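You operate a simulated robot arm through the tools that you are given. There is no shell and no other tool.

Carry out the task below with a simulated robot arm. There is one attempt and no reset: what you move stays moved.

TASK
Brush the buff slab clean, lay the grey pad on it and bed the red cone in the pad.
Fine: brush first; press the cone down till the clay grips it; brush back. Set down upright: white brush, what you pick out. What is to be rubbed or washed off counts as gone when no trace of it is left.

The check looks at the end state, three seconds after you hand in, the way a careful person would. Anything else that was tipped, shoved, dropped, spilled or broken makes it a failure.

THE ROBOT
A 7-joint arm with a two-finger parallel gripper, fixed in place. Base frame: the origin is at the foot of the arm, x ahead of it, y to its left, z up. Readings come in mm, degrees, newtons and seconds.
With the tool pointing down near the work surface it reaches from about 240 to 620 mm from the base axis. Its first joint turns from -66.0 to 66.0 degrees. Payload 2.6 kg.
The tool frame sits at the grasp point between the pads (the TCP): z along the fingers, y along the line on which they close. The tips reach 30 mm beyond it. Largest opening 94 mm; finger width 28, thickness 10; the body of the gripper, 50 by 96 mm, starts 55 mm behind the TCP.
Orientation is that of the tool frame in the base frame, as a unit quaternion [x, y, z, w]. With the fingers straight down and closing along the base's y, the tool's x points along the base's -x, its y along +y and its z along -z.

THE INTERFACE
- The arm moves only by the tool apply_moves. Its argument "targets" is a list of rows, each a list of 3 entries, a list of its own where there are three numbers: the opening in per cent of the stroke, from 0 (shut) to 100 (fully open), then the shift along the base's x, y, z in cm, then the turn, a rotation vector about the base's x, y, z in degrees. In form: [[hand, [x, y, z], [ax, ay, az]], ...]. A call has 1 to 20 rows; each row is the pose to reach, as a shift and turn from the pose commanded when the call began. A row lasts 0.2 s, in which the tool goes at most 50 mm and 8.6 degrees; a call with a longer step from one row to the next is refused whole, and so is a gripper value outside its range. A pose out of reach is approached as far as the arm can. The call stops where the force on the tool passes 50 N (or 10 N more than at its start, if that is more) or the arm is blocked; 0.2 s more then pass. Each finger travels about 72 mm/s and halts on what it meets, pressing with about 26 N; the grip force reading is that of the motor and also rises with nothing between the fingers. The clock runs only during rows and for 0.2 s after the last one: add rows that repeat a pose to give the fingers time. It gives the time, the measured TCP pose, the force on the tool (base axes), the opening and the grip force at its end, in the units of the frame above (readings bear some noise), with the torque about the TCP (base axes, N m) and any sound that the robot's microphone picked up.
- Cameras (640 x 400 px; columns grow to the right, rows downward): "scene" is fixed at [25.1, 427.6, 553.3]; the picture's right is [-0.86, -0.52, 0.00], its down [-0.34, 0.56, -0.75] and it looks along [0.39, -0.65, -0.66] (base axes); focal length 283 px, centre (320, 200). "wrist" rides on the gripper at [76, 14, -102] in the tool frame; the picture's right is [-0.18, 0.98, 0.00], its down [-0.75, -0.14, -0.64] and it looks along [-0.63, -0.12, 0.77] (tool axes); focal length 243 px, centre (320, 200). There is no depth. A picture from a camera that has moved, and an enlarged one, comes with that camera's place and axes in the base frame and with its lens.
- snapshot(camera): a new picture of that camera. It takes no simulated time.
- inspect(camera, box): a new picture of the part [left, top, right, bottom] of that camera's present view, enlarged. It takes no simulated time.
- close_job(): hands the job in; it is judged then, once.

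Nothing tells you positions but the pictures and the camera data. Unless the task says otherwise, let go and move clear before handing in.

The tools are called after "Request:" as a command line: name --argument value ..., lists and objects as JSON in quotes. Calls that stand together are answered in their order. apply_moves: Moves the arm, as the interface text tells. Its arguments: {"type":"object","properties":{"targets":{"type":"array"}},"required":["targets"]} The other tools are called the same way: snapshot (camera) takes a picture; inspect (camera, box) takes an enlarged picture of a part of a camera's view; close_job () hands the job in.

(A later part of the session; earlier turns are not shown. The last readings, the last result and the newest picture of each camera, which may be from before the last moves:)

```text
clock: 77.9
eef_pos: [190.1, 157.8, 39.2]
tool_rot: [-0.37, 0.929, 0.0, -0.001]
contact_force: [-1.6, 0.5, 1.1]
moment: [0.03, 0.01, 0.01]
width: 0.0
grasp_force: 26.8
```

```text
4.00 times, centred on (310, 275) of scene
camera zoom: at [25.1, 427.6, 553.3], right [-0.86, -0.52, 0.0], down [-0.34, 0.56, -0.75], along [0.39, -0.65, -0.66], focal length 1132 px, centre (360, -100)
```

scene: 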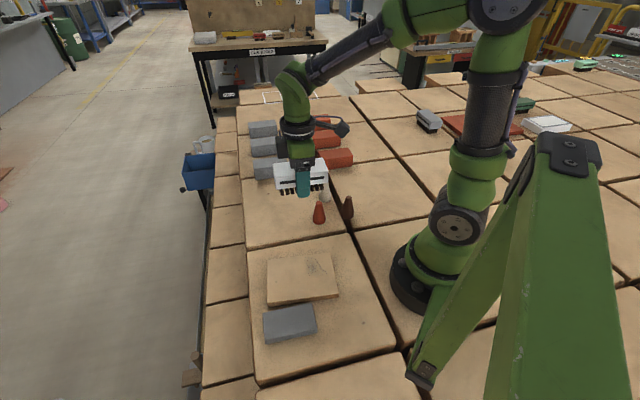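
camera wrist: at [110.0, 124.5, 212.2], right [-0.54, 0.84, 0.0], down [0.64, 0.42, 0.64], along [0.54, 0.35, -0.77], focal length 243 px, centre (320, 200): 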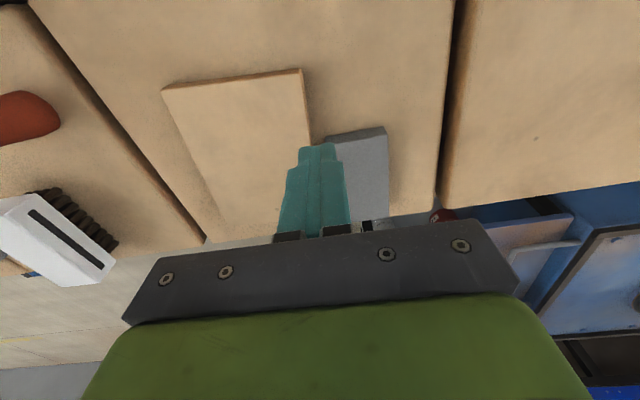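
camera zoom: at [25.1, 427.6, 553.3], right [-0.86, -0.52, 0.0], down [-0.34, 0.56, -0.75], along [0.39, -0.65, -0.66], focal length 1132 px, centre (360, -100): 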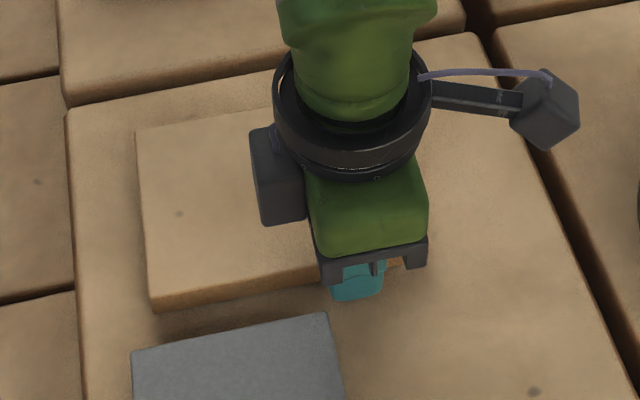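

Request:
apply_moves --targets '[[0, [0.28, -0.29, 0], [0, 0, 0]], [0, [0.48, -0.5, 0], [0, 0, 0]], [0, [0.48, -0.5, 0], [0, 0, 0]]]'

Request:
inspect --camera "wrist" --box '[150, 50, 410, 250]'

Request:
inspect --camera "scene" --box '[230, 225, 390, 325]'

```text
clock: 78.7
eef_pos: [194.3, 154.2, 38.0]
tool_rot: [-0.371, 0.929, -0.001, -0.001]
contact_force: [-2.5, 0.5, 0.9]
moment: [0.01, 0.04, 0.0]
width: 0.0
grasp_force: 25.7
```

```text
2.00 times, centred on (280, 150) of wrist
camera zoom: at [130.0, 110.7, 140.2], right [-0.54, 0.84, 0.0], down [0.64, 0.42, 0.64], along [0.54, 0.35, -0.77], focal length 485 px, centre (400, 300)
```

zoom: 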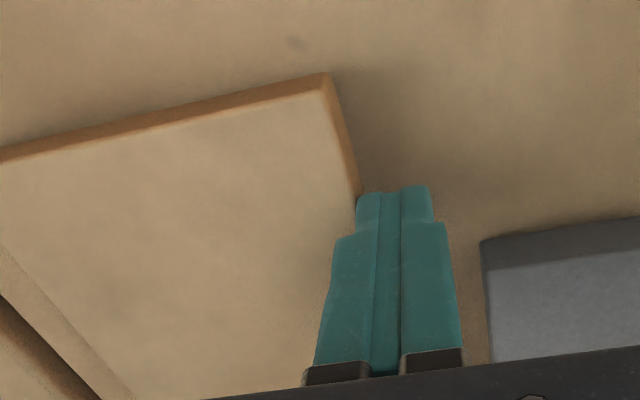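

```text
4.00 times, centred on (310, 275) of scene
camera zoom: at [25.1, 427.6, 553.3], right [-0.86, -0.52, 0.0], down [-0.34, 0.56, -0.75], along [0.39, -0.65, -0.66], focal length 1132 px, centre (360, -100)
```

zoom: 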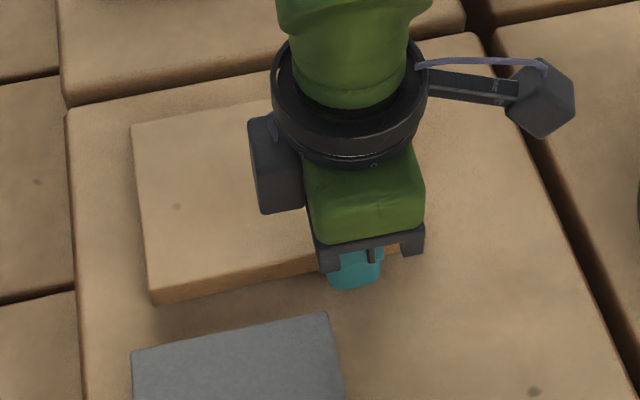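

The slab is now parallel to its original direction, with about 20 mm left to go. The gap to the pad is about 30 mm, so I can slide the fingers along to the middle of the slab's edge and push there.

Request:
apply_moves --targets '[[0, [-0.2, 0.21, 0], [0, 0, 0]], [0, [0.6, 0.97, 0], [0, 0, 0]], [0, [1.4, 1.73, 0], [0, 0, 0]], [0, [2.15, 2.45, 0], [0, 0, 0]], [0, [2.15, 2.45, 0], [0, 0, 0]]]'

Request:
inspect --camera "wrist" --box '[100, 0, 460, 250]'

Request:
inspect --camera "scene" --box '[230, 225, 390, 325]'

```text
clock: 79.9
eef_pos: [216.5, 177.9, 37.6]
tool_rot: [-0.371, 0.929, 0.0, 0.0]
contact_force: [0.3, 0.9, 0.3]
moment: [0.0, -0.03, -0.01]
width: 0.0
grasp_force: 26.3
```

```text
1.60 times, centred on (280, 125) of wrist
camera zoom: at [151.8, 136.0, 139.9], right [-0.54, 0.84, 0.0], down [0.64, 0.42, 0.64], along [0.54, 0.35, -0.77], focal length 388 px, centre (384, 320)
```

zoom: 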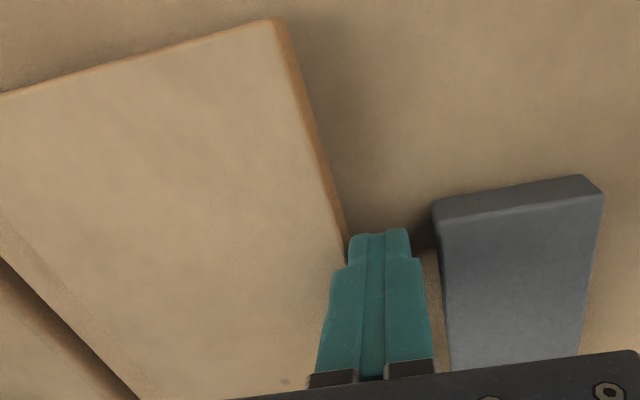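

```text
4.00 times, centred on (310, 275) of scene
camera zoom: at [25.1, 427.6, 553.3], right [-0.86, -0.52, 0.0], down [-0.34, 0.56, -0.75], along [0.39, -0.65, -0.66], focal length 1132 px, centre (360, -100)
```

zoom: 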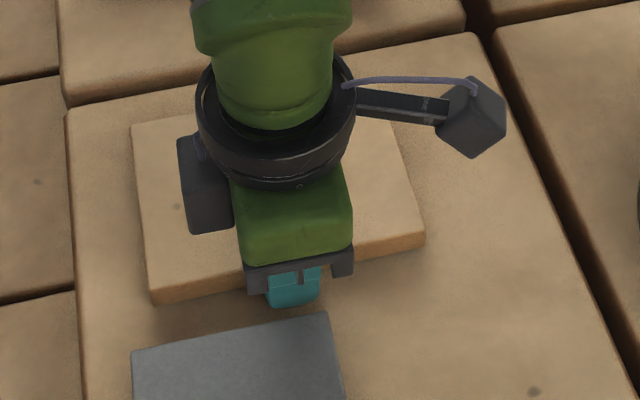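

The fingers are at the middle of the slab's edge with clear space to the pad. Pushing now.

Request:
apply_moves --targets '[[0, [0.28, -0.29, 0], [0, 0, 0]], [0, [0.55, -0.58, 0], [0, 0, 0]], [0, [0.83, -0.87, 0], [0, 0, 0]], [0, [1.1, -1.15, 0], [0, 0, 0]], [0, [1.1, -1.15, 0], [0, 0, 0]]]'

Request:
inspect --camera "scene" --box '[230, 225, 390, 325]'

Request:
inspect --camera "wrist" --box '[100, 0, 460, 250]'

```text
clock: 81.1
eef_pos: [225.7, 166.4, 39.5]
tool_rot: [-0.371, 0.929, -0.001, -0.001]
contact_force: [-2.2, 1.5, 0.9]
moment: [-0.02, 0.04, 0.04]
width: 0.4
grasp_force: 26.0
```

```text
4.00 times, centred on (310, 275) of scene
camera zoom: at [25.1, 427.6, 553.3], right [-0.86, -0.52, 0.0], down [-0.34, 0.56, -0.75], along [0.39, -0.65, -0.66], focal length 1132 px, centre (360, -100)
```

zoom: 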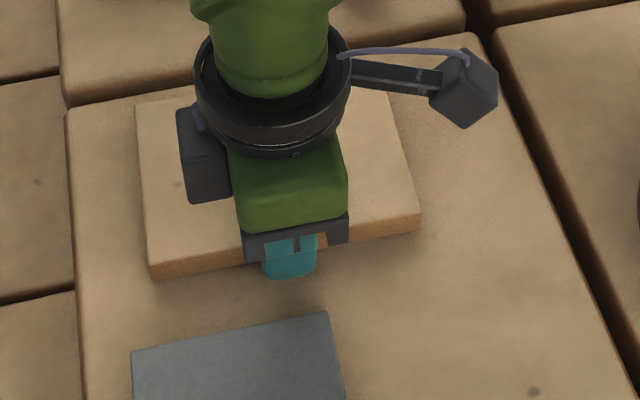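

```text
1.60 times, centred on (280, 125) of wrist
camera zoom: at [161.7, 123.7, 140.9], right [-0.54, 0.84, 0.0], down [0.64, 0.42, 0.64], along [0.54, 0.35, -0.77], focal length 388 px, centre (384, 320)
```

zoom: 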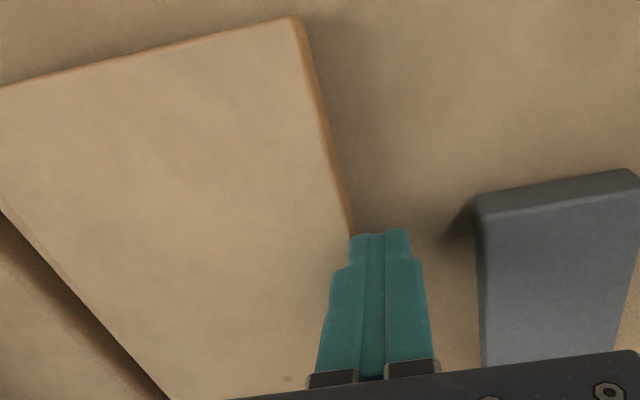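

Request:
apply_moves --targets '[[0, [0.17, -0.18, 0], [0, 0, 0]], [0, [0.33, -0.35, 0], [0, 0, 0]], [0, [0.33, -0.35, 0], [0, 0, 0]]]'

Request:
apply_moves --targets '[[0, [-0.4, 0.42, 0], [0, 0, 0]], [0, [-0.4, 0.42, 2.5], [0, 0, 0]], [0, [-0.4, 0.42, 6.0], [0, 0, 0]], [0, [-0.8, 3.0, 9.0], [0, 0, 0]], [20, [-0.8, 7.0, 11.0], [0, 0, 0]], [50, [-0.8, 9.0, 12.0], [0, 0, 0]], [80, [-0.8, 9.0, 12.0], [0, 0, 0]]]'

Request:
inspect --camera "scene" --box '[230, 225, 390, 325]'

Request:
snapshot --camera "wrist"

```text
clock: 81.9
eef_pos: [229.3, 163.0, 38.4]
tool_rot: [-0.369, 0.929, 0.0, -0.002]
contact_force: [-2.0, 1.8, 2.2]
moment: [0.0, 0.04, 0.01]
width: 0.0
grasp_force: 25.6
```

```text
clock: 83.5
eef_pos: [220.7, 251.3, 159.3]
tool_rot: [-0.371, 0.929, -0.001, -0.001]
contact_force: [0.5, 0.4, -0.3]
moment: [0.0, 0.02, 0.01]
width: 75.1
grasp_force: 0.0
```

```text
4.00 times, centred on (310, 275) of scene
camera zoom: at [25.1, 427.7, 553.3], right [-0.86, -0.52, 0.0], down [-0.34, 0.56, -0.75], along [0.39, -0.65, -0.66], focal length 1132 px, centre (360, -100)
```

zoom: 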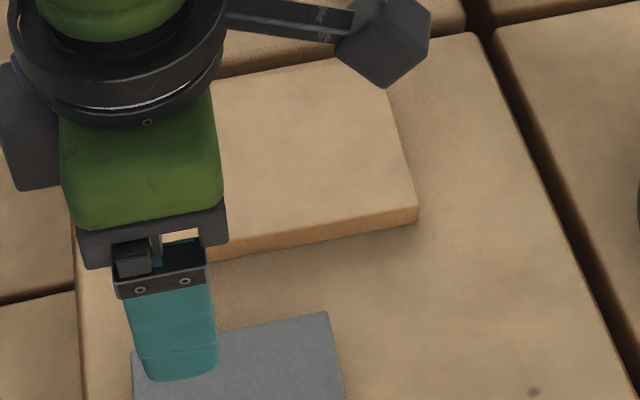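

```text
taken
camera wrist: at [157.0, 208.1, 260.4], right [-0.54, 0.84, 0.0], down [0.64, 0.42, 0.64], along [0.54, 0.35, -0.77], focal length 243 px, centre (320, 200)
```

wrist: 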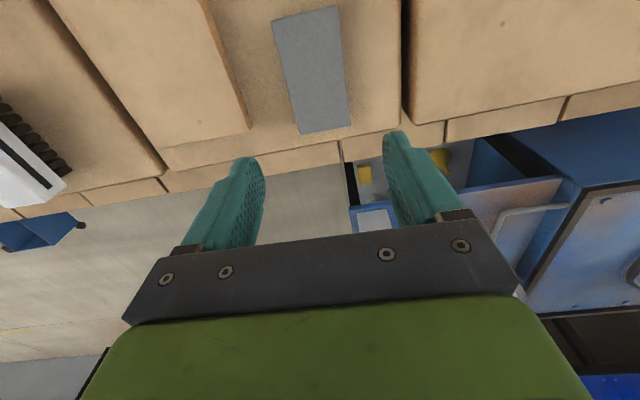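

The slab is back within about 3 mm of its original place. Now the pad: I'll centre the open hand over it and check alignment from lower down.

Request:
apply_moves --targets '[[100, [-0.6, -0.65, -2.0], [0, 0, 0]], [100, [-1.2, -1.35, -5.0], [0, 0, 0]], [100, [-1.2, -1.35, -8.0], [0, 0, 0]], [100, [-1.2, -1.35, -9.0], [0, 0, 0]], [100, [-1.2, -1.35, -9.0], [0, 0, 0]]]'

Request:
snapshot --camera "wrist"

Request:
inspect --camera "scene" --box '[230, 245, 390, 345]'

```text
clock: 84.7
eef_pos: [208.1, 237.9, 68.0]
tool_rot: [-0.371, 0.929, 0.001, -0.001]
contact_force: [0.8, -0.1, 0.0]
moment: [-0.05, -0.02, 0.01]
width: 94.1
grasp_force: 0.0
```

```text
taken
camera wrist: at [144.5, 195.3, 170.2], right [-0.54, 0.84, 0.0], down [0.64, 0.42, 0.64], along [0.54, 0.35, -0.77], focal length 243 px, centre (320, 200)
```

wrist: 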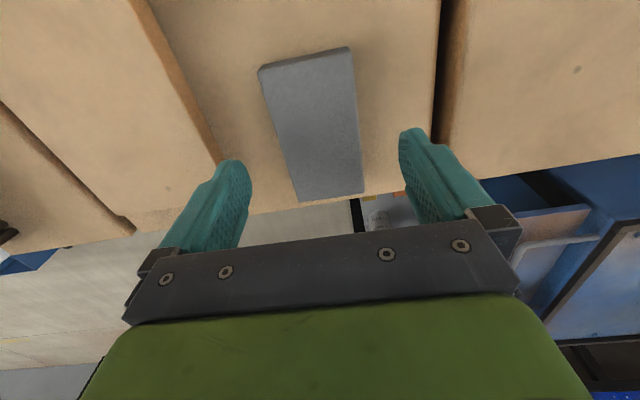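

```text
4.00 times, centred on (310, 295) of scene
camera zoom: at [25.1, 427.6, 553.3], right [-0.86, -0.52, 0.0], down [-0.34, 0.56, -0.75], along [0.39, -0.65, -0.66], focal length 1132 px, centre (360, -180)
```

zoom: 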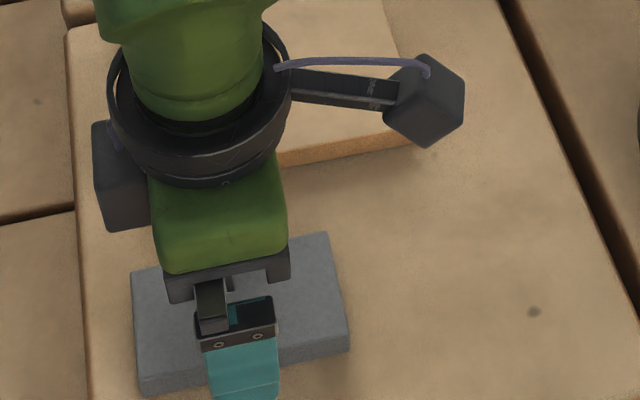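

The hand is centred on the pad to within 1 mm. I'll descend and close.

Request:
apply_moves --targets '[[100, [0.07, -0.07, -1.5], [0, 0, 0]], [100, [0.07, -0.07, -2.8], [0, 0, 0]], [100, [0.07, -0.07, -3.4], [0, 0, 0]], [100, [0.07, -0.07, -3.4], [0, 0, 0]]]'

Request:
inspect --camera "scene" --box '[250, 285, 340, 355]'

```text
clock: 85.7
eef_pos: [208.6, 236.6, 35.4]
tool_rot: [-0.37, 0.929, -0.002, -0.002]
contact_force: [0.1, 0.4, -0.2]
moment: [-0.02, -0.01, 0.0]
width: 93.7
grasp_force: 0.1
```

```text
5.71 times, centred on (295, 320) of scene
camera zoom: at [25.1, 427.6, 553.3], right [-0.86, -0.52, 0.0], down [-0.34, 0.56, -0.75], along [0.39, -0.65, -0.66], focal length 1616 px, centre (463, -486)
```

zoom: 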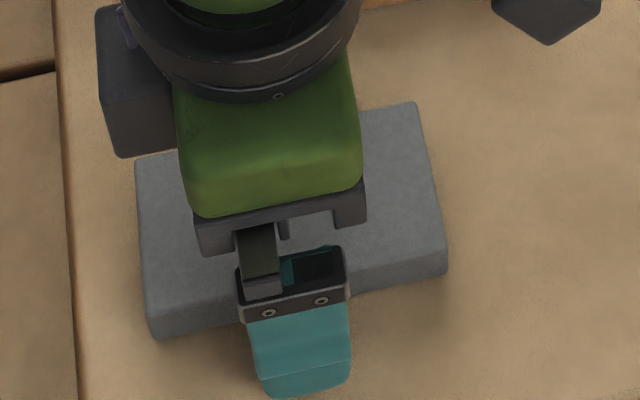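

Request:
apply_moves --targets '[[100, [0, 0, -0.15], [0, 0, 0]], [60, [0, 0, -0.15], [0, 0, 0]], [0, [0, 0, -0.15], [0, 0, 0]], [0, [0, 0, -0.15], [0, 0, 0]], [0, [0, 0, -0.15], [0, 0, 0]]]'

Request:
inspect --camera "scene" --box '[250, 285, 340, 355]'

Request:
snapshot --camera "wrist"

```text
clock: 86.9
eef_pos: [209.6, 237.7, 34.0]
tool_rot: [-0.371, 0.929, -0.001, -0.001]
contact_force: [0.8, 0.4, 0.0]
moment: [0.03, -0.02, -0.01]
width: 54.7
grasp_force: 25.9
```

```text
5.71 times, centred on (295, 320) of scene
camera zoom: at [25.1, 427.6, 553.3], right [-0.86, -0.52, 0.0], down [-0.34, 0.56, -0.75], along [0.39, -0.65, -0.66], focal length 1616 px, centre (463, -486)
```

zoom: 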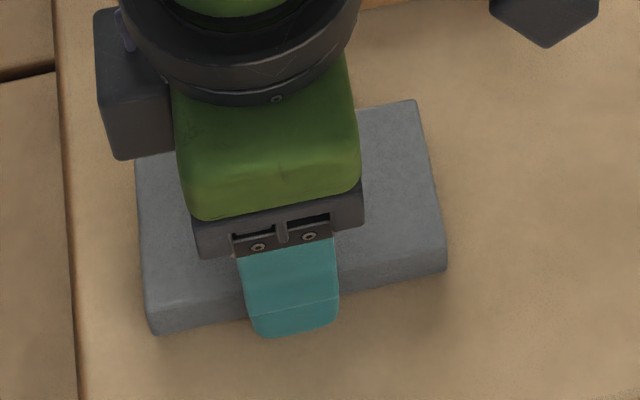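

```text
taken
camera wrist: at [146.0, 195.4, 135.8], right [-0.54, 0.84, 0.0], down [0.64, 0.42, 0.64], along [0.54, 0.35, -0.77], focal length 243 px, centre (320, 200)
```

wrist: 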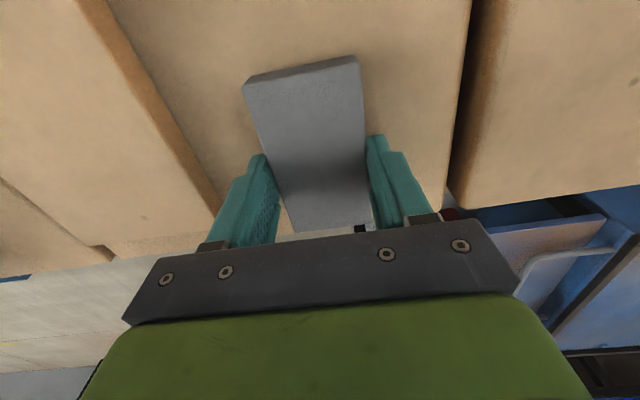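

The pad is gripped at 54.7 mm. I'll lift it and check that it hangs level before carrying it over.

Request:
apply_moves --targets '[[0, [0, 0, 0.8], [0, 0, 0]], [0, [0, 0, 3.0], [0, 0, 0]], [0, [0, 0, 6.0], [0, 0, 0]], [0, [0, 0, 9.0], [0, 0, 0]], [0, [-1.0, 3.0, 10.0], [0, 0, 0]], [0, [-1.0, 3.0, 10.0], [0, 0, 0]]]'

Request:
inspect --camera "scene" --box '[230, 205, 390, 345]'

Request:
snapshot --camera "wrist"

```text
clock: 88.3
eef_pos: [196.4, 265.3, 134.7]
tool_rot: [-0.371, 0.929, -0.001, -0.001]
contact_force: [0.1, 0.4, -2.2]
moment: [0.02, -0.01, 0.01]
width: 54.4
grasp_force: 26.3
```

```text
2.86 times, centred on (310, 275) of scene
camera zoom: at [25.1, 427.7, 553.3], right [-0.86, -0.52, 0.0], down [-0.34, 0.56, -0.75], along [0.39, -0.65, -0.66], focal length 808 px, centre (349, -14)
```

zoom: 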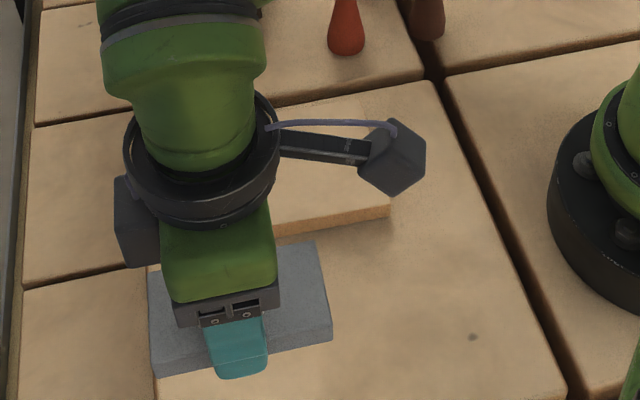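

```text
taken
camera wrist: at [133.0, 223.7, 236.3], right [-0.54, 0.84, 0.0], down [0.64, 0.42, 0.64], along [0.54, 0.35, -0.77], focal length 243 px, centre (320, 200)
```

wrist: 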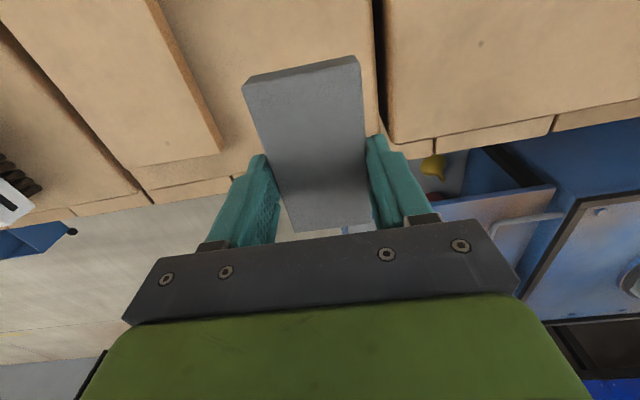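

The pad hangs level in the grip. I'll carry it over the middle of the slab.

Request:
apply_moves --targets '[[0, [1.5, -3.0, 0], [0, 0, 0]], [0, [3.0, -6.0, 0], [0, 0, 0]], [0, [4.5, -9.0, 0], [0, 0, 0]], [0, [6.0, -12.0, -0.5], [0, 0, 0]], [0, [7.5, -14.95, -1.5], [0, 0, 0]], [0, [7.5, -14.95, -3.0], [0, 0, 0]], [0, [7.5, -14.95, -3.0], [0, 0, 0]]]'

Request:
snapshot --camera "wrist"

Request:
inspect --camera "scene" --box '[230, 205, 390, 305]'

```text
clock: 89.9
eef_pos: [273.7, 118.4, 103.7]
tool_rot: [-0.371, 0.929, 0.0, 0.0]
contact_force: [0.0, 0.0, -1.9]
moment: [0.0, 0.02, -0.01]
width: 54.5
grasp_force: 25.9
```

```text
taken
camera wrist: at [209.9, 76.3, 206.6], right [-0.54, 0.84, 0.0], down [0.64, 0.42, 0.64], along [0.54, 0.35, -0.77], focal length 243 px, centre (320, 200)
```

wrist: 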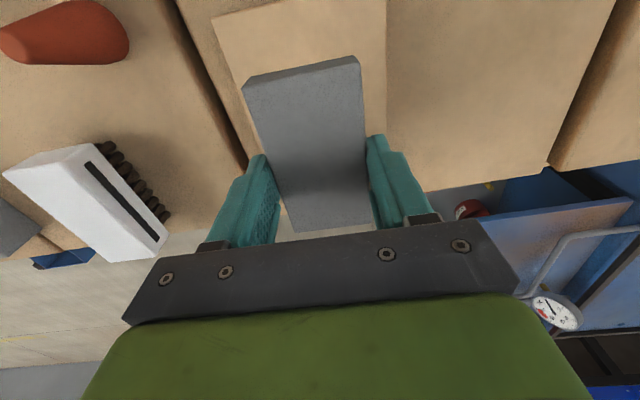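

```text
4.00 times, centred on (310, 255) of scene
camera zoom: at [25.1, 427.6, 553.3], right [-0.86, -0.52, 0.0], down [-0.34, 0.56, -0.75], along [0.39, -0.65, -0.66], focal length 1132 px, centre (360, -20)
```

zoom: 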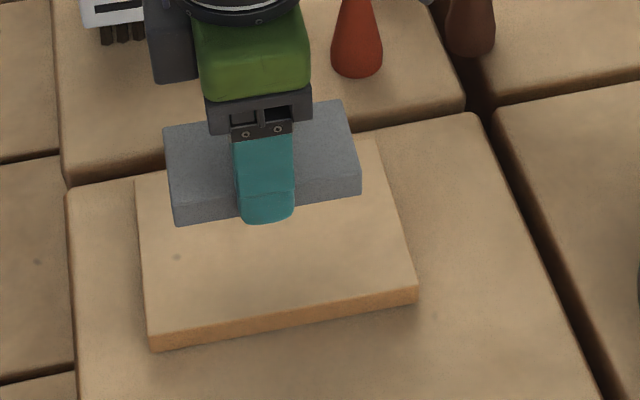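

The slab is centred at about (272.5, 116.4). I'll fine-adjust and lower the pad to just above it.

Request:
apply_moves --targets '[[0, [-0.15, -0.2, -1.5], [0, 0, 0]], [0, [-0.15, -0.2, -3.0], [0, 0, 0]], [0, [-0.15, -0.2, -4.2], [0, 0, 0]], [0, [-0.15, -0.2, -4.6], [0, 0, 0]], [0, [-0.15, -0.2, -4.6], [0, 0, 0]]]'

Request:
inspect --camera "scene" --box '[250, 225, 350, 300]'

Request:
inspect --camera "wrist" --box '[140, 0, 480, 250]'

```text
clock: 91.1
eef_pos: [271.1, 115.8, 57.3]
tool_rot: [-0.37, 0.929, -0.001, -0.001]
contact_force: [-0.1, -0.2, -2.4]
moment: [-0.04, -0.01, -0.01]
width: 54.2
grasp_force: 26.0
```

```text
5.33 times, centred on (300, 262) of scene
camera zoom: at [25.1, 427.6, 553.3], right [-0.86, -0.52, 0.0], down [-0.34, 0.56, -0.75], along [0.39, -0.65, -0.66], focal length 1509 px, centre (427, -133)
```

zoom: 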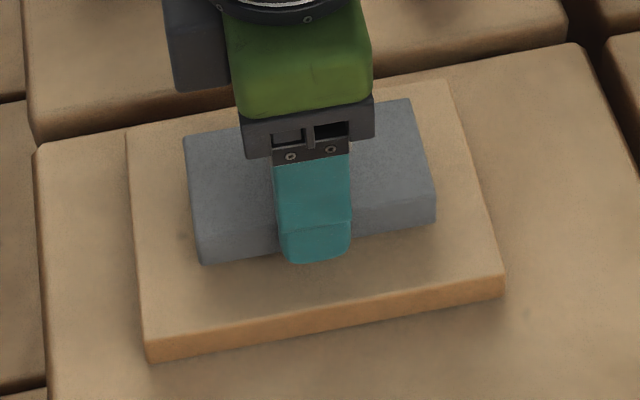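

```text
1.60 times, centred on (310, 125) of wrist
camera zoom: at [207.9, 74.3, 159.1], right [-0.54, 0.84, 0.0], down [0.64, 0.42, 0.64], along [0.54, 0.35, -0.77], focal length 388 px, centre (336, 320)
```

zoom: 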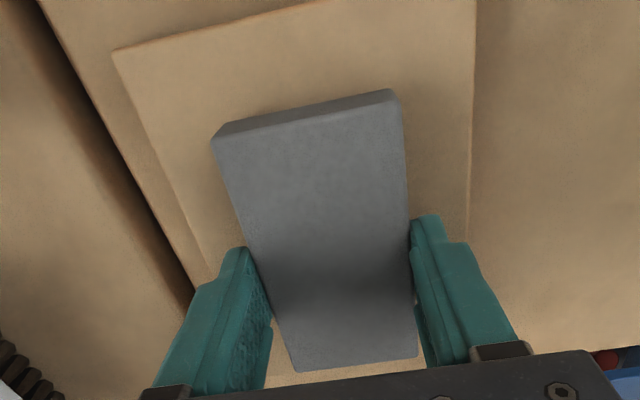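

The pad is well centred over the slab. I'll lower it gently to contact.

Request:
apply_moves --targets '[[0, [0, 0, -0.2], [0, 0, 0]], [0, [0, 0, -0.35], [0, 0, 0]], [0, [0, 0, -0.35], [0, 0, 0]]]'

Request:
apply_moves --targets '[[0, [0, 0, -0.05], [0, 0, 0]], [0, [0, 0, -0.1], [0, 0, 0]]]'

```text
clock: 91.9
eef_pos: [272.3, 116.9, 53.6]
tool_rot: [-0.37, 0.929, -0.001, -0.001]
contact_force: [0.1, -0.2, -2.3]
moment: [-0.04, -0.01, 0.01]
width: 54.5
grasp_force: 26.3
```

```text
clock: 92.5
eef_pos: [272.3, 116.3, 53.2]
tool_rot: [-0.371, 0.929, -0.001, 0.0]
contact_force: [0.2, -1.1, -1.7]
moment: [-0.02, 0.02, -0.02]
width: 54.7
grasp_force: 26.2
```

Request:
apply_moves --targets '[[0, [0, 0, -0.05], [0, 0, 0]], [0, [0, 0, -0.1], [0, 0, 0]]]'

```text
clock: 93.1
eef_pos: [272.3, 115.6, 52.7]
tool_rot: [-0.371, 0.929, -0.001, -0.001]
contact_force: [-0.1, 0.7, -2.0]
moment: [0.0, 0.04, 0.01]
width: 54.8
grasp_force: 25.8
```

Request:
apply_moves --targets '[[0, [0, 0, -0.05], [0, 0, 0]], [0, [0, 0, -0.1], [0, 0, 0]]]'

```text
clock: 93.7
eef_pos: [272.7, 118.0, 51.8]
tool_rot: [-0.37, 0.929, -0.001, -0.001]
contact_force: [-7.7, -0.9, 20.3]
moment: [-0.03, 0.2, 0.06]
width: 54.7
grasp_force: 25.6
```

The pad is resting on the slab. I'll ease the pressure, release, and rise.

Request:
apply_moves --targets '[[0, [0, 0, 0.05], [0, 0, 0]], [65, [0, 0, 0.05], [0, 0, 0]], [80, [0, 0, 0.05], [0, 0, 0]], [95, [0, 0, 0.05], [0, 0, 0]], [100, [0, 0, 2.0], [0, 0, 0]], [100, [0, 0, 5.0], [0, 0, 0]], [100, [0, 0, 9.0], [0, 0, 0]], [100, [0, 0, 9.0], [0, 0, 0]]]'

Request:
snapshot --camera "wrist"

Request:
inspect --camera "scene" --box '[250, 215, 350, 300]'

```text
clock: 95.5
eef_pos: [272.6, 118.2, 140.7]
tool_rot: [-0.37, 0.929, 0.0, -0.001]
contact_force: [0.9, 0.9, 1.0]
moment: [0.01, -0.02, 0.01]
width: 94.3
grasp_force: 0.2
```

```text
taken
camera wrist: at [207.9, 75.2, 242.2], right [-0.54, 0.84, 0.0], down [0.64, 0.42, 0.64], along [0.54, 0.35, -0.77], focal length 243 px, centre (320, 200)
```

wrist: 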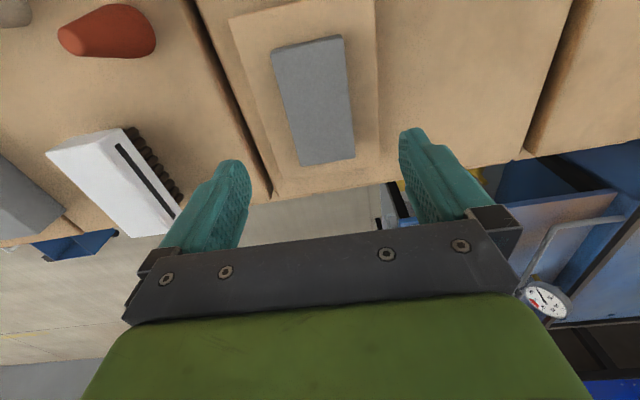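

```text
4.71 times, centred on (300, 258) of scene
camera zoom: at [25.1, 427.6, 553.3], right [-0.86, -0.52, 0.0], down [-0.34, 0.56, -0.75], along [0.39, -0.65, -0.66], focal length 1331 px, centre (414, -71)
```

zoom: 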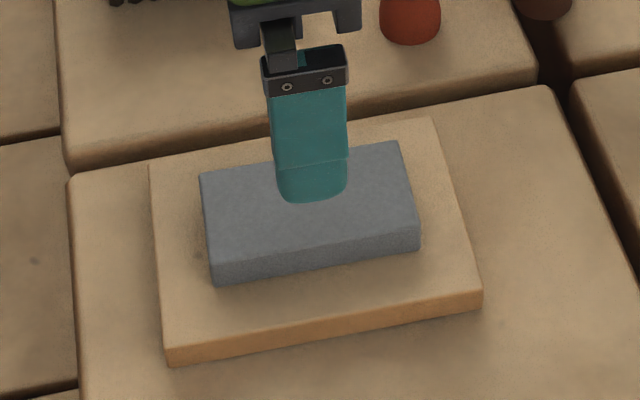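

The pad lies squarely on the slab. Now for the red cone, which I estimate at (311, -44.5). I'll move over it and look down.

Request:
apply_moves --targets '[[100, [0.8, -3.3, 0.5], [0, 0, 0]], [90, [1.6, -6.6, 0.5], [0, 0, 0]], [80, [2.4, -9.9, 0.5], [0, 0, 0]], [75, [3.2, -13.1, 0.5], [0, 0, 0]], [75, [3.9, -16.25, 0.5], [0, 0, 0]], [75, [3.9, -16.25, 0.5], [0, 0, 0]], [75, [3.9, -16.25, 0.5], [0, 0, 0]]]'

Request:
snapshot --camera "wrist"

Request:
inspect --camera "scene" --box '[260, 150, 380, 235]'

```text
clock: 97.1
eef_pos: [312.2, -46.0, 143.7]
tool_rot: [-0.371, 0.929, 0.0, -0.001]
contact_force: [-0.6, 0.6, -0.4]
moment: [-0.01, -0.03, 0.04]
width: 70.5
grasp_force: 0.1
```

```text
taken
camera wrist: at [248.7, -88.5, 247.2], right [-0.54, 0.84, 0.0], down [0.64, 0.42, 0.64], along [0.54, 0.35, -0.77], focal length 243 px, centre (320, 200)
```

wrist: 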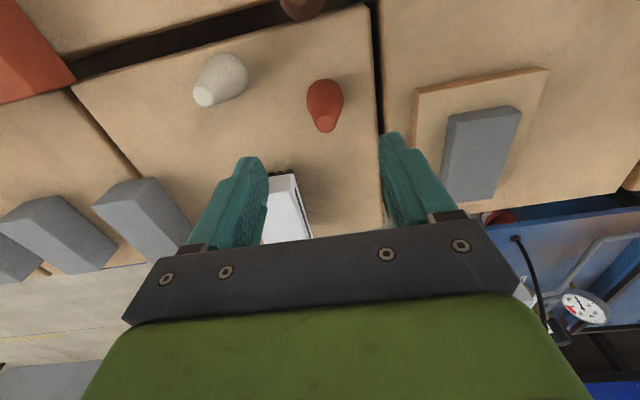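

```text
4.71 times, centred on (320, 192) of scene
camera zoom: at [25.1, 427.6, 553.3], right [-0.86, -0.52, 0.0], down [-0.34, 0.56, -0.75], along [0.39, -0.65, -0.66], focal length 1331 px, centre (320, 235)
```

zoom: 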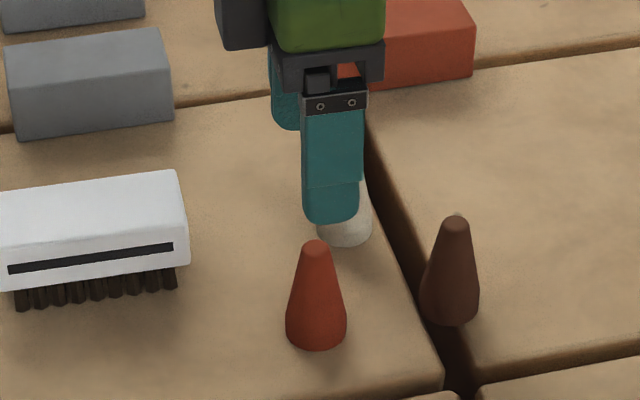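

The cone is about 5 mm off centre. I'll correct that and descend until the tips are just above its top, then re-check.

Request:
apply_moves --targets '[[75, [-0.48, 0.14, -1.5], [0, 0, 0]], [75, [-0.48, 0.14, -3.8], [0, 0, 0]], [75, [-0.48, 0.14, -3.8], [0, 0, 0]]]'

Request:
snapshot --camera "wrist"

Request:
inspect --camera "scene" --box '[260, 150, 380, 235]'

```text
clock: 97.9
eef_pos: [306.0, -43.8, 107.4]
tool_rot: [-0.371, 0.929, -0.001, -0.001]
contact_force: [0.1, 0.6, 0.2]
moment: [-0.04, 0.03, -0.03]
width: 70.4
grasp_force: 0.1
```

```text
taken
camera wrist: at [242.1, -86.3, 209.8], right [-0.54, 0.84, 0.0], down [0.64, 0.42, 0.64], along [0.54, 0.35, -0.77], focal length 243 px, centre (320, 200)
```

wrist: 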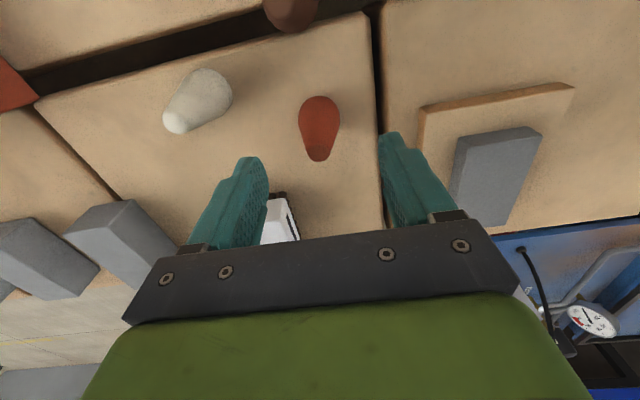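

```text
4.71 times, centred on (320, 192) of scene
camera zoom: at [25.1, 427.6, 553.3], right [-0.86, -0.52, 0.0], down [-0.34, 0.56, -0.75], along [0.39, -0.65, -0.66], focal length 1331 px, centre (320, 235)
```

zoom: 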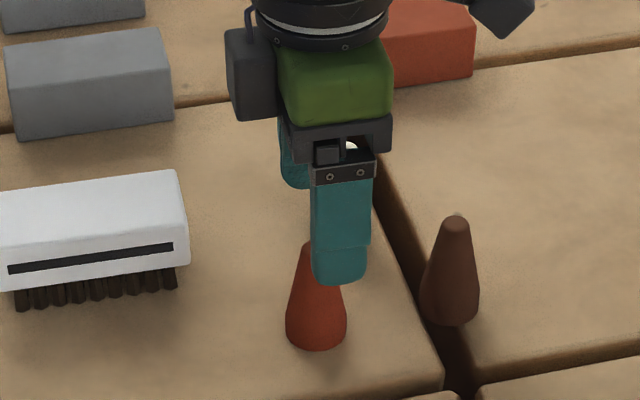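

Request:
apply_moves --targets '[[75, [0.25, -0.08, -1.0], [0, 0, 0]], [75, [0.25, -0.08, -3.0], [0, 0, 0]], [75, [0.25, -0.08, -4.9], [0, 0, 0]], [75, [0.25, -0.08, -4.9], [0, 0, 0]]]'

Request:
snapshot --camera "wrist"

Request:
inspect --camera "scene" --box '[260, 150, 380, 235]'

```text
clock: 98.9
eef_pos: [308.8, -45.1, 58.4]
tool_rot: [-0.37, 0.929, 0.0, -0.001]
contact_force: [0.3, -0.3, -0.6]
moment: [0.03, -0.01, -0.03]
width: 70.3
grasp_force: 0.1
```

```text
taken
camera wrist: at [244.1, -87.7, 160.2], right [-0.54, 0.84, 0.0], down [0.64, 0.42, 0.64], along [0.54, 0.35, -0.77], focal length 243 px, centre (320, 200)
```

wrist: 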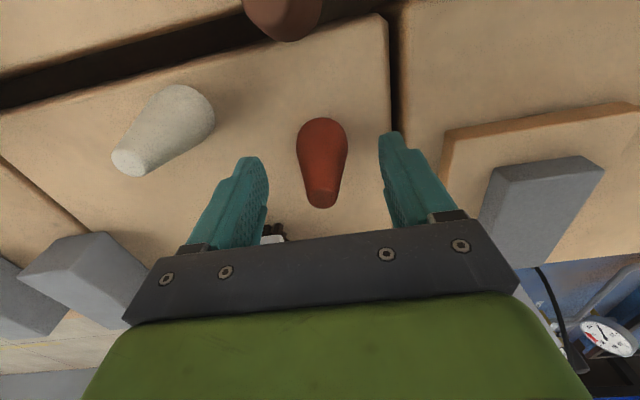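

```text
4.71 times, centred on (320, 192) of scene
camera zoom: at [25.1, 427.6, 553.3], right [-0.86, -0.52, 0.0], down [-0.34, 0.56, -0.75], along [0.39, -0.65, -0.66], focal length 1331 px, centre (320, 235)
```

zoom: 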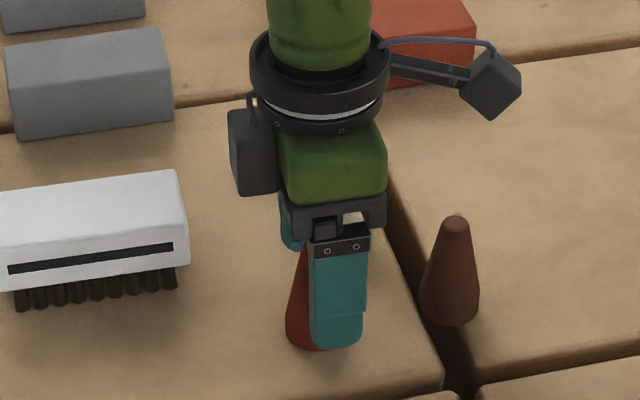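

The cone is centred between the fingers, with the tips about 28 mm above its base. Closing.

Request:
apply_moves --targets '[[40, [0, 0, 0], [0, 0, 0]], [15, [0, 0, 0], [0, 0, 0]], [0, [0, 0, 0], [0, 0, 0]], [0, [0, 0, 0], [0, 0, 0]], [0, [0, 0, 0], [0, 0, 0]]]'

Request:
snapshot --camera "wrist"

Request:
inspect --camera "scene" --box '[260, 150, 380, 235]'

```text
clock: 100.1
eef_pos: [308.4, -44.6, 58.6]
tool_rot: [-0.371, 0.929, 0.0, -0.001]
contact_force: [0.1, -0.5, -0.1]
moment: [0.02, -0.03, 0.01]
width: 25.3
grasp_force: 25.6
```

```text
taken
camera wrist: at [244.1, -87.8, 160.4], right [-0.54, 0.84, 0.0], down [0.64, 0.42, 0.64], along [0.54, 0.35, -0.77], focal length 243 px, centre (320, 200)
```

wrist: 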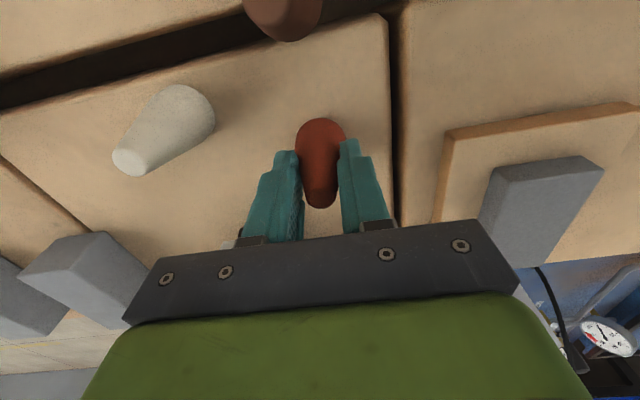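

```text
4.71 times, centred on (320, 192) of scene
camera zoom: at [25.1, 427.6, 553.3], right [-0.86, -0.52, 0.0], down [-0.34, 0.56, -0.75], along [0.39, -0.65, -0.66], focal length 1331 px, centre (320, 235)
```

zoom: 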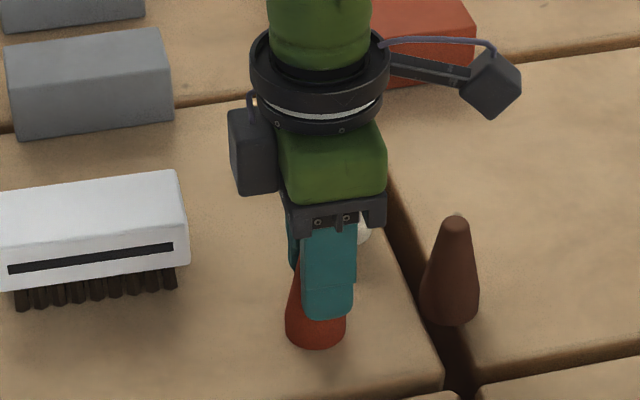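

The cone is gripped at 25 mm width. I'll lift slowly and check that it stays upright.

Request:
apply_moves --targets '[[0, [0, 0, 0.3], [0, 0, 0]], [0, [0, 0, 1.0], [0, 0, 0]], [0, [0, 0, 2.0], [0, 0, 0]], [0, [0, 0, 4.0], [0, 0, 0]], [0, [0, 0, 7.0], [0, 0, 0]], [0, [0, 0, 9.0], [0, 0, 0]], [0, [0, 0, 9.0], [0, 0, 0]]]'

Request:
inspect --camera "wrist" --box '[200, 80, 440, 260]'

Request:
inspect --camera "scene" --box '[260, 120, 380, 235]'

```text
clock: 101.7
eef_pos: [308.4, -44.6, 152.9]
tool_rot: [-0.37, 0.929, -0.001, -0.001]
contact_force: [0.1, -0.2, -0.8]
moment: [-0.02, 0.0, 0.03]
width: 25.5
grasp_force: 25.8
```

```text
2.22 times, centred on (320, 170) of wrist
camera zoom: at [244.7, -88.1, 253.7], right [-0.54, 0.84, 0.0], down [0.64, 0.42, 0.64], along [0.54, 0.35, -0.77], focal length 539 px, centre (320, 267)
```

zoom: 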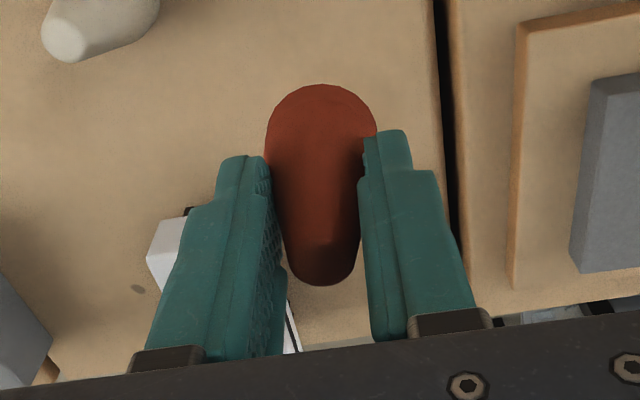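

```text
3.48 times, centred on (320, 178) of scene
camera zoom: at [25.1, 427.6, 553.3], right [-0.86, -0.52, 0.0], down [-0.34, 0.56, -0.75], along [0.39, -0.65, -0.66], focal length 984 px, centre (320, 278)
```

zoom: 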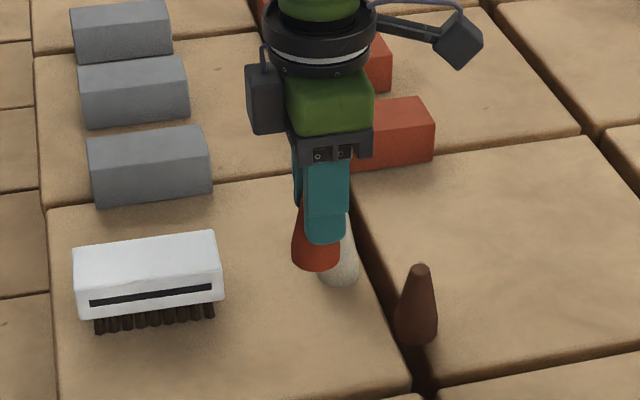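

The cone is held upright. I'll carry it over the pad's centre, at about (272, 115).

Request:
apply_moves --targets '[[0, [-0.75, 3.2, 0], [0, 0, 0]], [0, [-1.5, 6.4, 0], [0, 0, 0]], [0, [-2.2, 9.6, 0], [0, 0, 0]], [0, [-2.95, 12.8, 0], [0, 0, 0]], [0, [-3.65, 16.0, 0], [0, 0, 0]], [0, [-3.65, 16.0, -2.0], [0, 0, 0]], [0, [-3.65, 16.0, -4.0], [0, 0, 0]], [0, [-3.65, 16.0, -4.0], [0, 0, 0]]]'

Request:
snapshot --camera "wrist"

Request:
inspect --camera "scene" --box '[250, 205, 350, 290]'

```text
clock: 103.5
eef_pos: [273.4, 115.8, 107.8]
tool_rot: [-0.37, 0.929, 0.0, -0.001]
contact_force: [-0.5, 0.2, -0.9]
moment: [0.03, 0.0, -0.04]
width: 25.3
grasp_force: 25.7
```

```text
taken
camera wrist: at [209.8, 73.6, 210.0], right [-0.54, 0.84, 0.0], down [0.64, 0.42, 0.64], along [0.54, 0.35, -0.77], focal length 243 px, centre (320, 200)
```

wrist: 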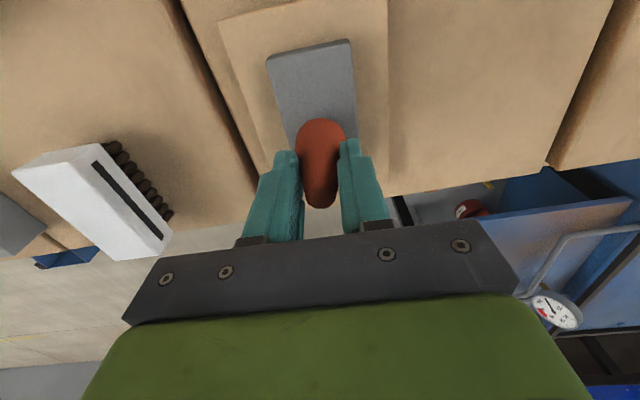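

```text
4.71 times, centred on (300, 248) of scene
camera zoom: at [25.1, 427.6, 553.3], right [-0.86, -0.52, 0.0], down [-0.34, 0.56, -0.75], along [0.39, -0.65, -0.66], focal length 1331 px, centre (414, -24)
```

zoom: 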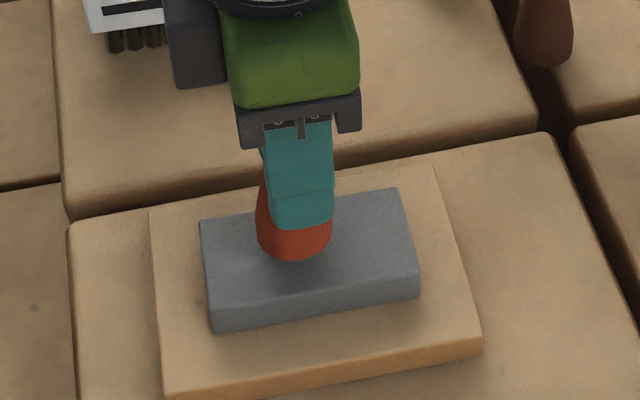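

The cone is about 5 mm off the pad's centre along its length. I'll correct that and lower to just above the pad.

Request:
apply_moves --targets '[[0, [-0.32, -0.33, -0.4], [0, 0, 0]], [0, [-0.32, -0.33, -0.9], [0, 0, 0]], [0, [-0.32, -0.33, -1.2], [0, 0, 0]], [0, [-0.32, -0.33, -1.2], [0, 0, 0]]]'

Request:
inspect --camera "scene" --box '[250, 205, 350, 290]'

Request:
inspect --camera "wrist" --box '[200, 30, 440, 220]'

```text
clock: 104.5
eef_pos: [270.6, 111.0, 97.2]
tool_rot: [-0.371, 0.929, 0.0, -0.001]
contact_force: [-0.2, 0.1, 0.0]
moment: [-0.01, 0.01, 0.03]
width: 25.6
grasp_force: 26.4
```

```text
4.71 times, centred on (300, 248) of scene
camera zoom: at [25.1, 427.6, 553.3], right [-0.86, -0.52, 0.0], down [-0.34, 0.56, -0.75], along [0.39, -0.65, -0.66], focal length 1331 px, centre (414, -24)
```

zoom: 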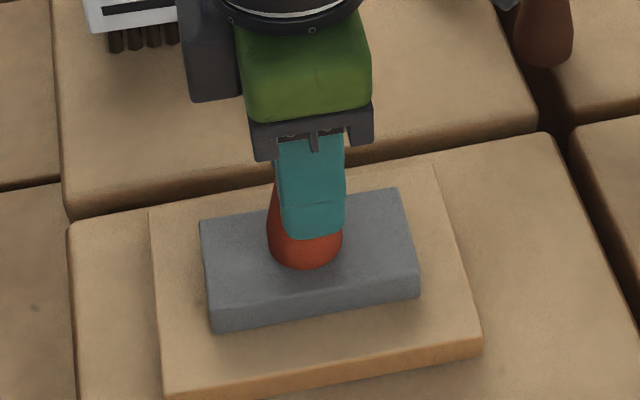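

```text
2.11 times, centred on (320, 125) of wrist
camera zoom: at [207.5, 69.0, 199.4], right [-0.54, 0.84, 0.0], down [0.64, 0.42, 0.64], along [0.54, 0.35, -0.77], focal length 511 px, centre (320, 358)
```

zoom: 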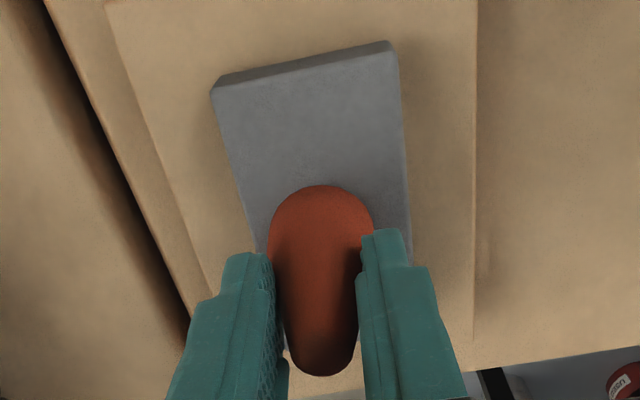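

The cone is now within a couple of millimetres of the pad's centre. I'll lower it to contact in small steps.

Request:
apply_moves --targets '[[0, [0, 0, -0.15], [0, 0, 0]], [0, [0, 0, -0.3], [0, 0, 0]], [0, [0, 0, -0.3], [0, 0, 0]]]'

Request:
apply_moves --targets '[[0, [0, 0, -0.05], [0, 0, 0]], [0, [0, 0, -0.1], [0, 0, 0]]]'

```text
clock: 105.3
eef_pos: [272.3, 112.9, 95.2]
tool_rot: [-0.371, 0.928, 0.0, 0.002]
contact_force: [-3.8, 0.6, 30.8]
moment: [0.1, 0.09, 0.01]
width: 25.7
grasp_force: 25.9
```

```text
clock: 105.9
eef_pos: [271.9, 112.0, 94.5]
tool_rot: [-0.372, 0.928, -0.001, 0.002]
contact_force: [3.3, -1.5, 31.5]
moment: [0.01, -0.28, -0.03]
width: 25.8
grasp_force: 26.2
```

Request:
inspect --camera "scene" --box '[260, 215, 340, 280]'

Request:
inspect --camera "wrist" --box '[200, 30, 440, 220]'

```text
6.15 times, centred on (300, 248) of scene
camera zoom: at [25.0, 427.6, 553.3], right [-0.86, -0.52, 0.0], down [-0.34, 0.56, -0.75], along [0.39, -0.65, -0.66], focal length 1741 px, centre (443, -92)
```

zoom: 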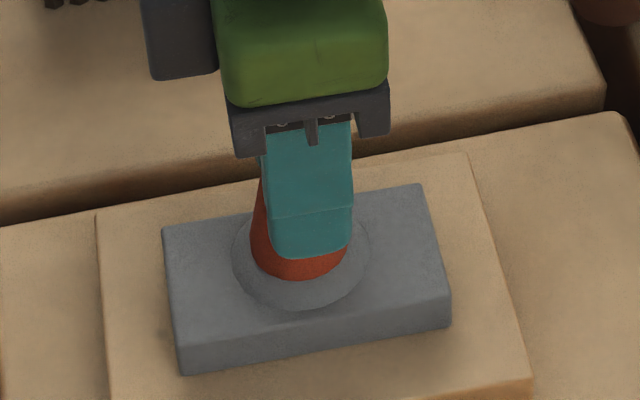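

```text
2.11 times, centred on (320, 125) of wrist
camera zoom: at [207.2, 69.3, 195.8], right [-0.54, 0.84, 0.0], down [0.64, 0.42, 0.64], along [0.54, 0.35, -0.76], focal length 511 px, centre (320, 358)
```

zoom: 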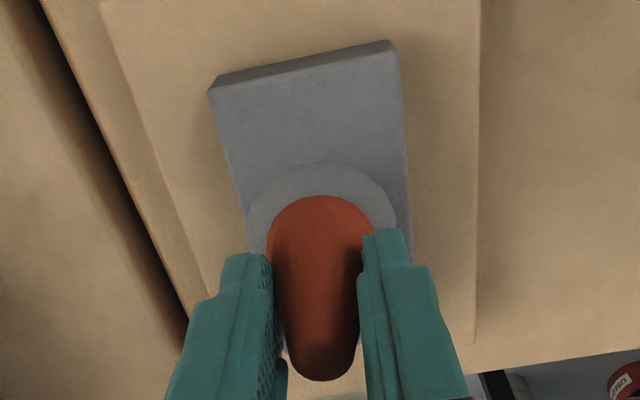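

A collar of clay has risen around the base of the cone at about 31 N, so the clay has gripped it. I'll ease off, open the fingers wide enough to clear, and rise straight up.

Request:
apply_moves --targets '[[0, [0, 0, 0.05], [0, 0, 0]], [35, [0, 0, 0.08], [0, 0, 0]], [60, [0, 0, 0.08], [0, 0, 0]], [75, [0, 0, 0.08], [0, 0, 0]], [75, [0, 0, 0.08], [0, 0, 0]], [75, [0, 0, 2.0], [0, 0, 0]], [75, [0, 0, 5.0], [0, 0, 0]], [75, [0, 0, 9.0], [0, 0, 0]], [75, [0, 0, 9.0], [0, 0, 0]]]'

Request:
inspect --camera "scene" --box '[250, 205, 350, 290]'

Request:
snapshot --camera "wrist"

```text
clock: 107.9
eef_pos: [269.9, 109.6, 183.3]
tool_rot: [-0.371, 0.929, -0.001, -0.001]
contact_force: [-1.0, -0.2, -0.3]
moment: [0.01, -0.02, 0.01]
width: 70.5
grasp_force: 0.1
```

```text
4.71 times, centred on (300, 248) of scene
camera zoom: at [25.1, 427.6, 553.3], right [-0.86, -0.52, 0.0], down [-0.34, 0.56, -0.75], along [0.39, -0.65, -0.66], focal length 1331 px, centre (414, -24)
```

zoom: 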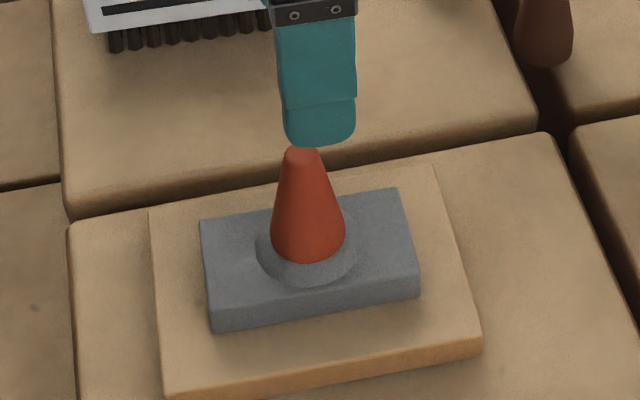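

```text
taken
camera wrist: at [205.5, 66.4, 285.0], right [-0.54, 0.84, 0.0], down [0.64, 0.42, 0.64], along [0.54, 0.35, -0.77], focal length 243 px, centre (320, 200)
```

wrist: 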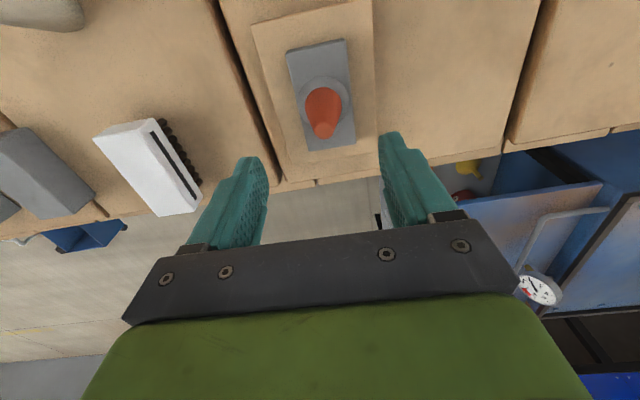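

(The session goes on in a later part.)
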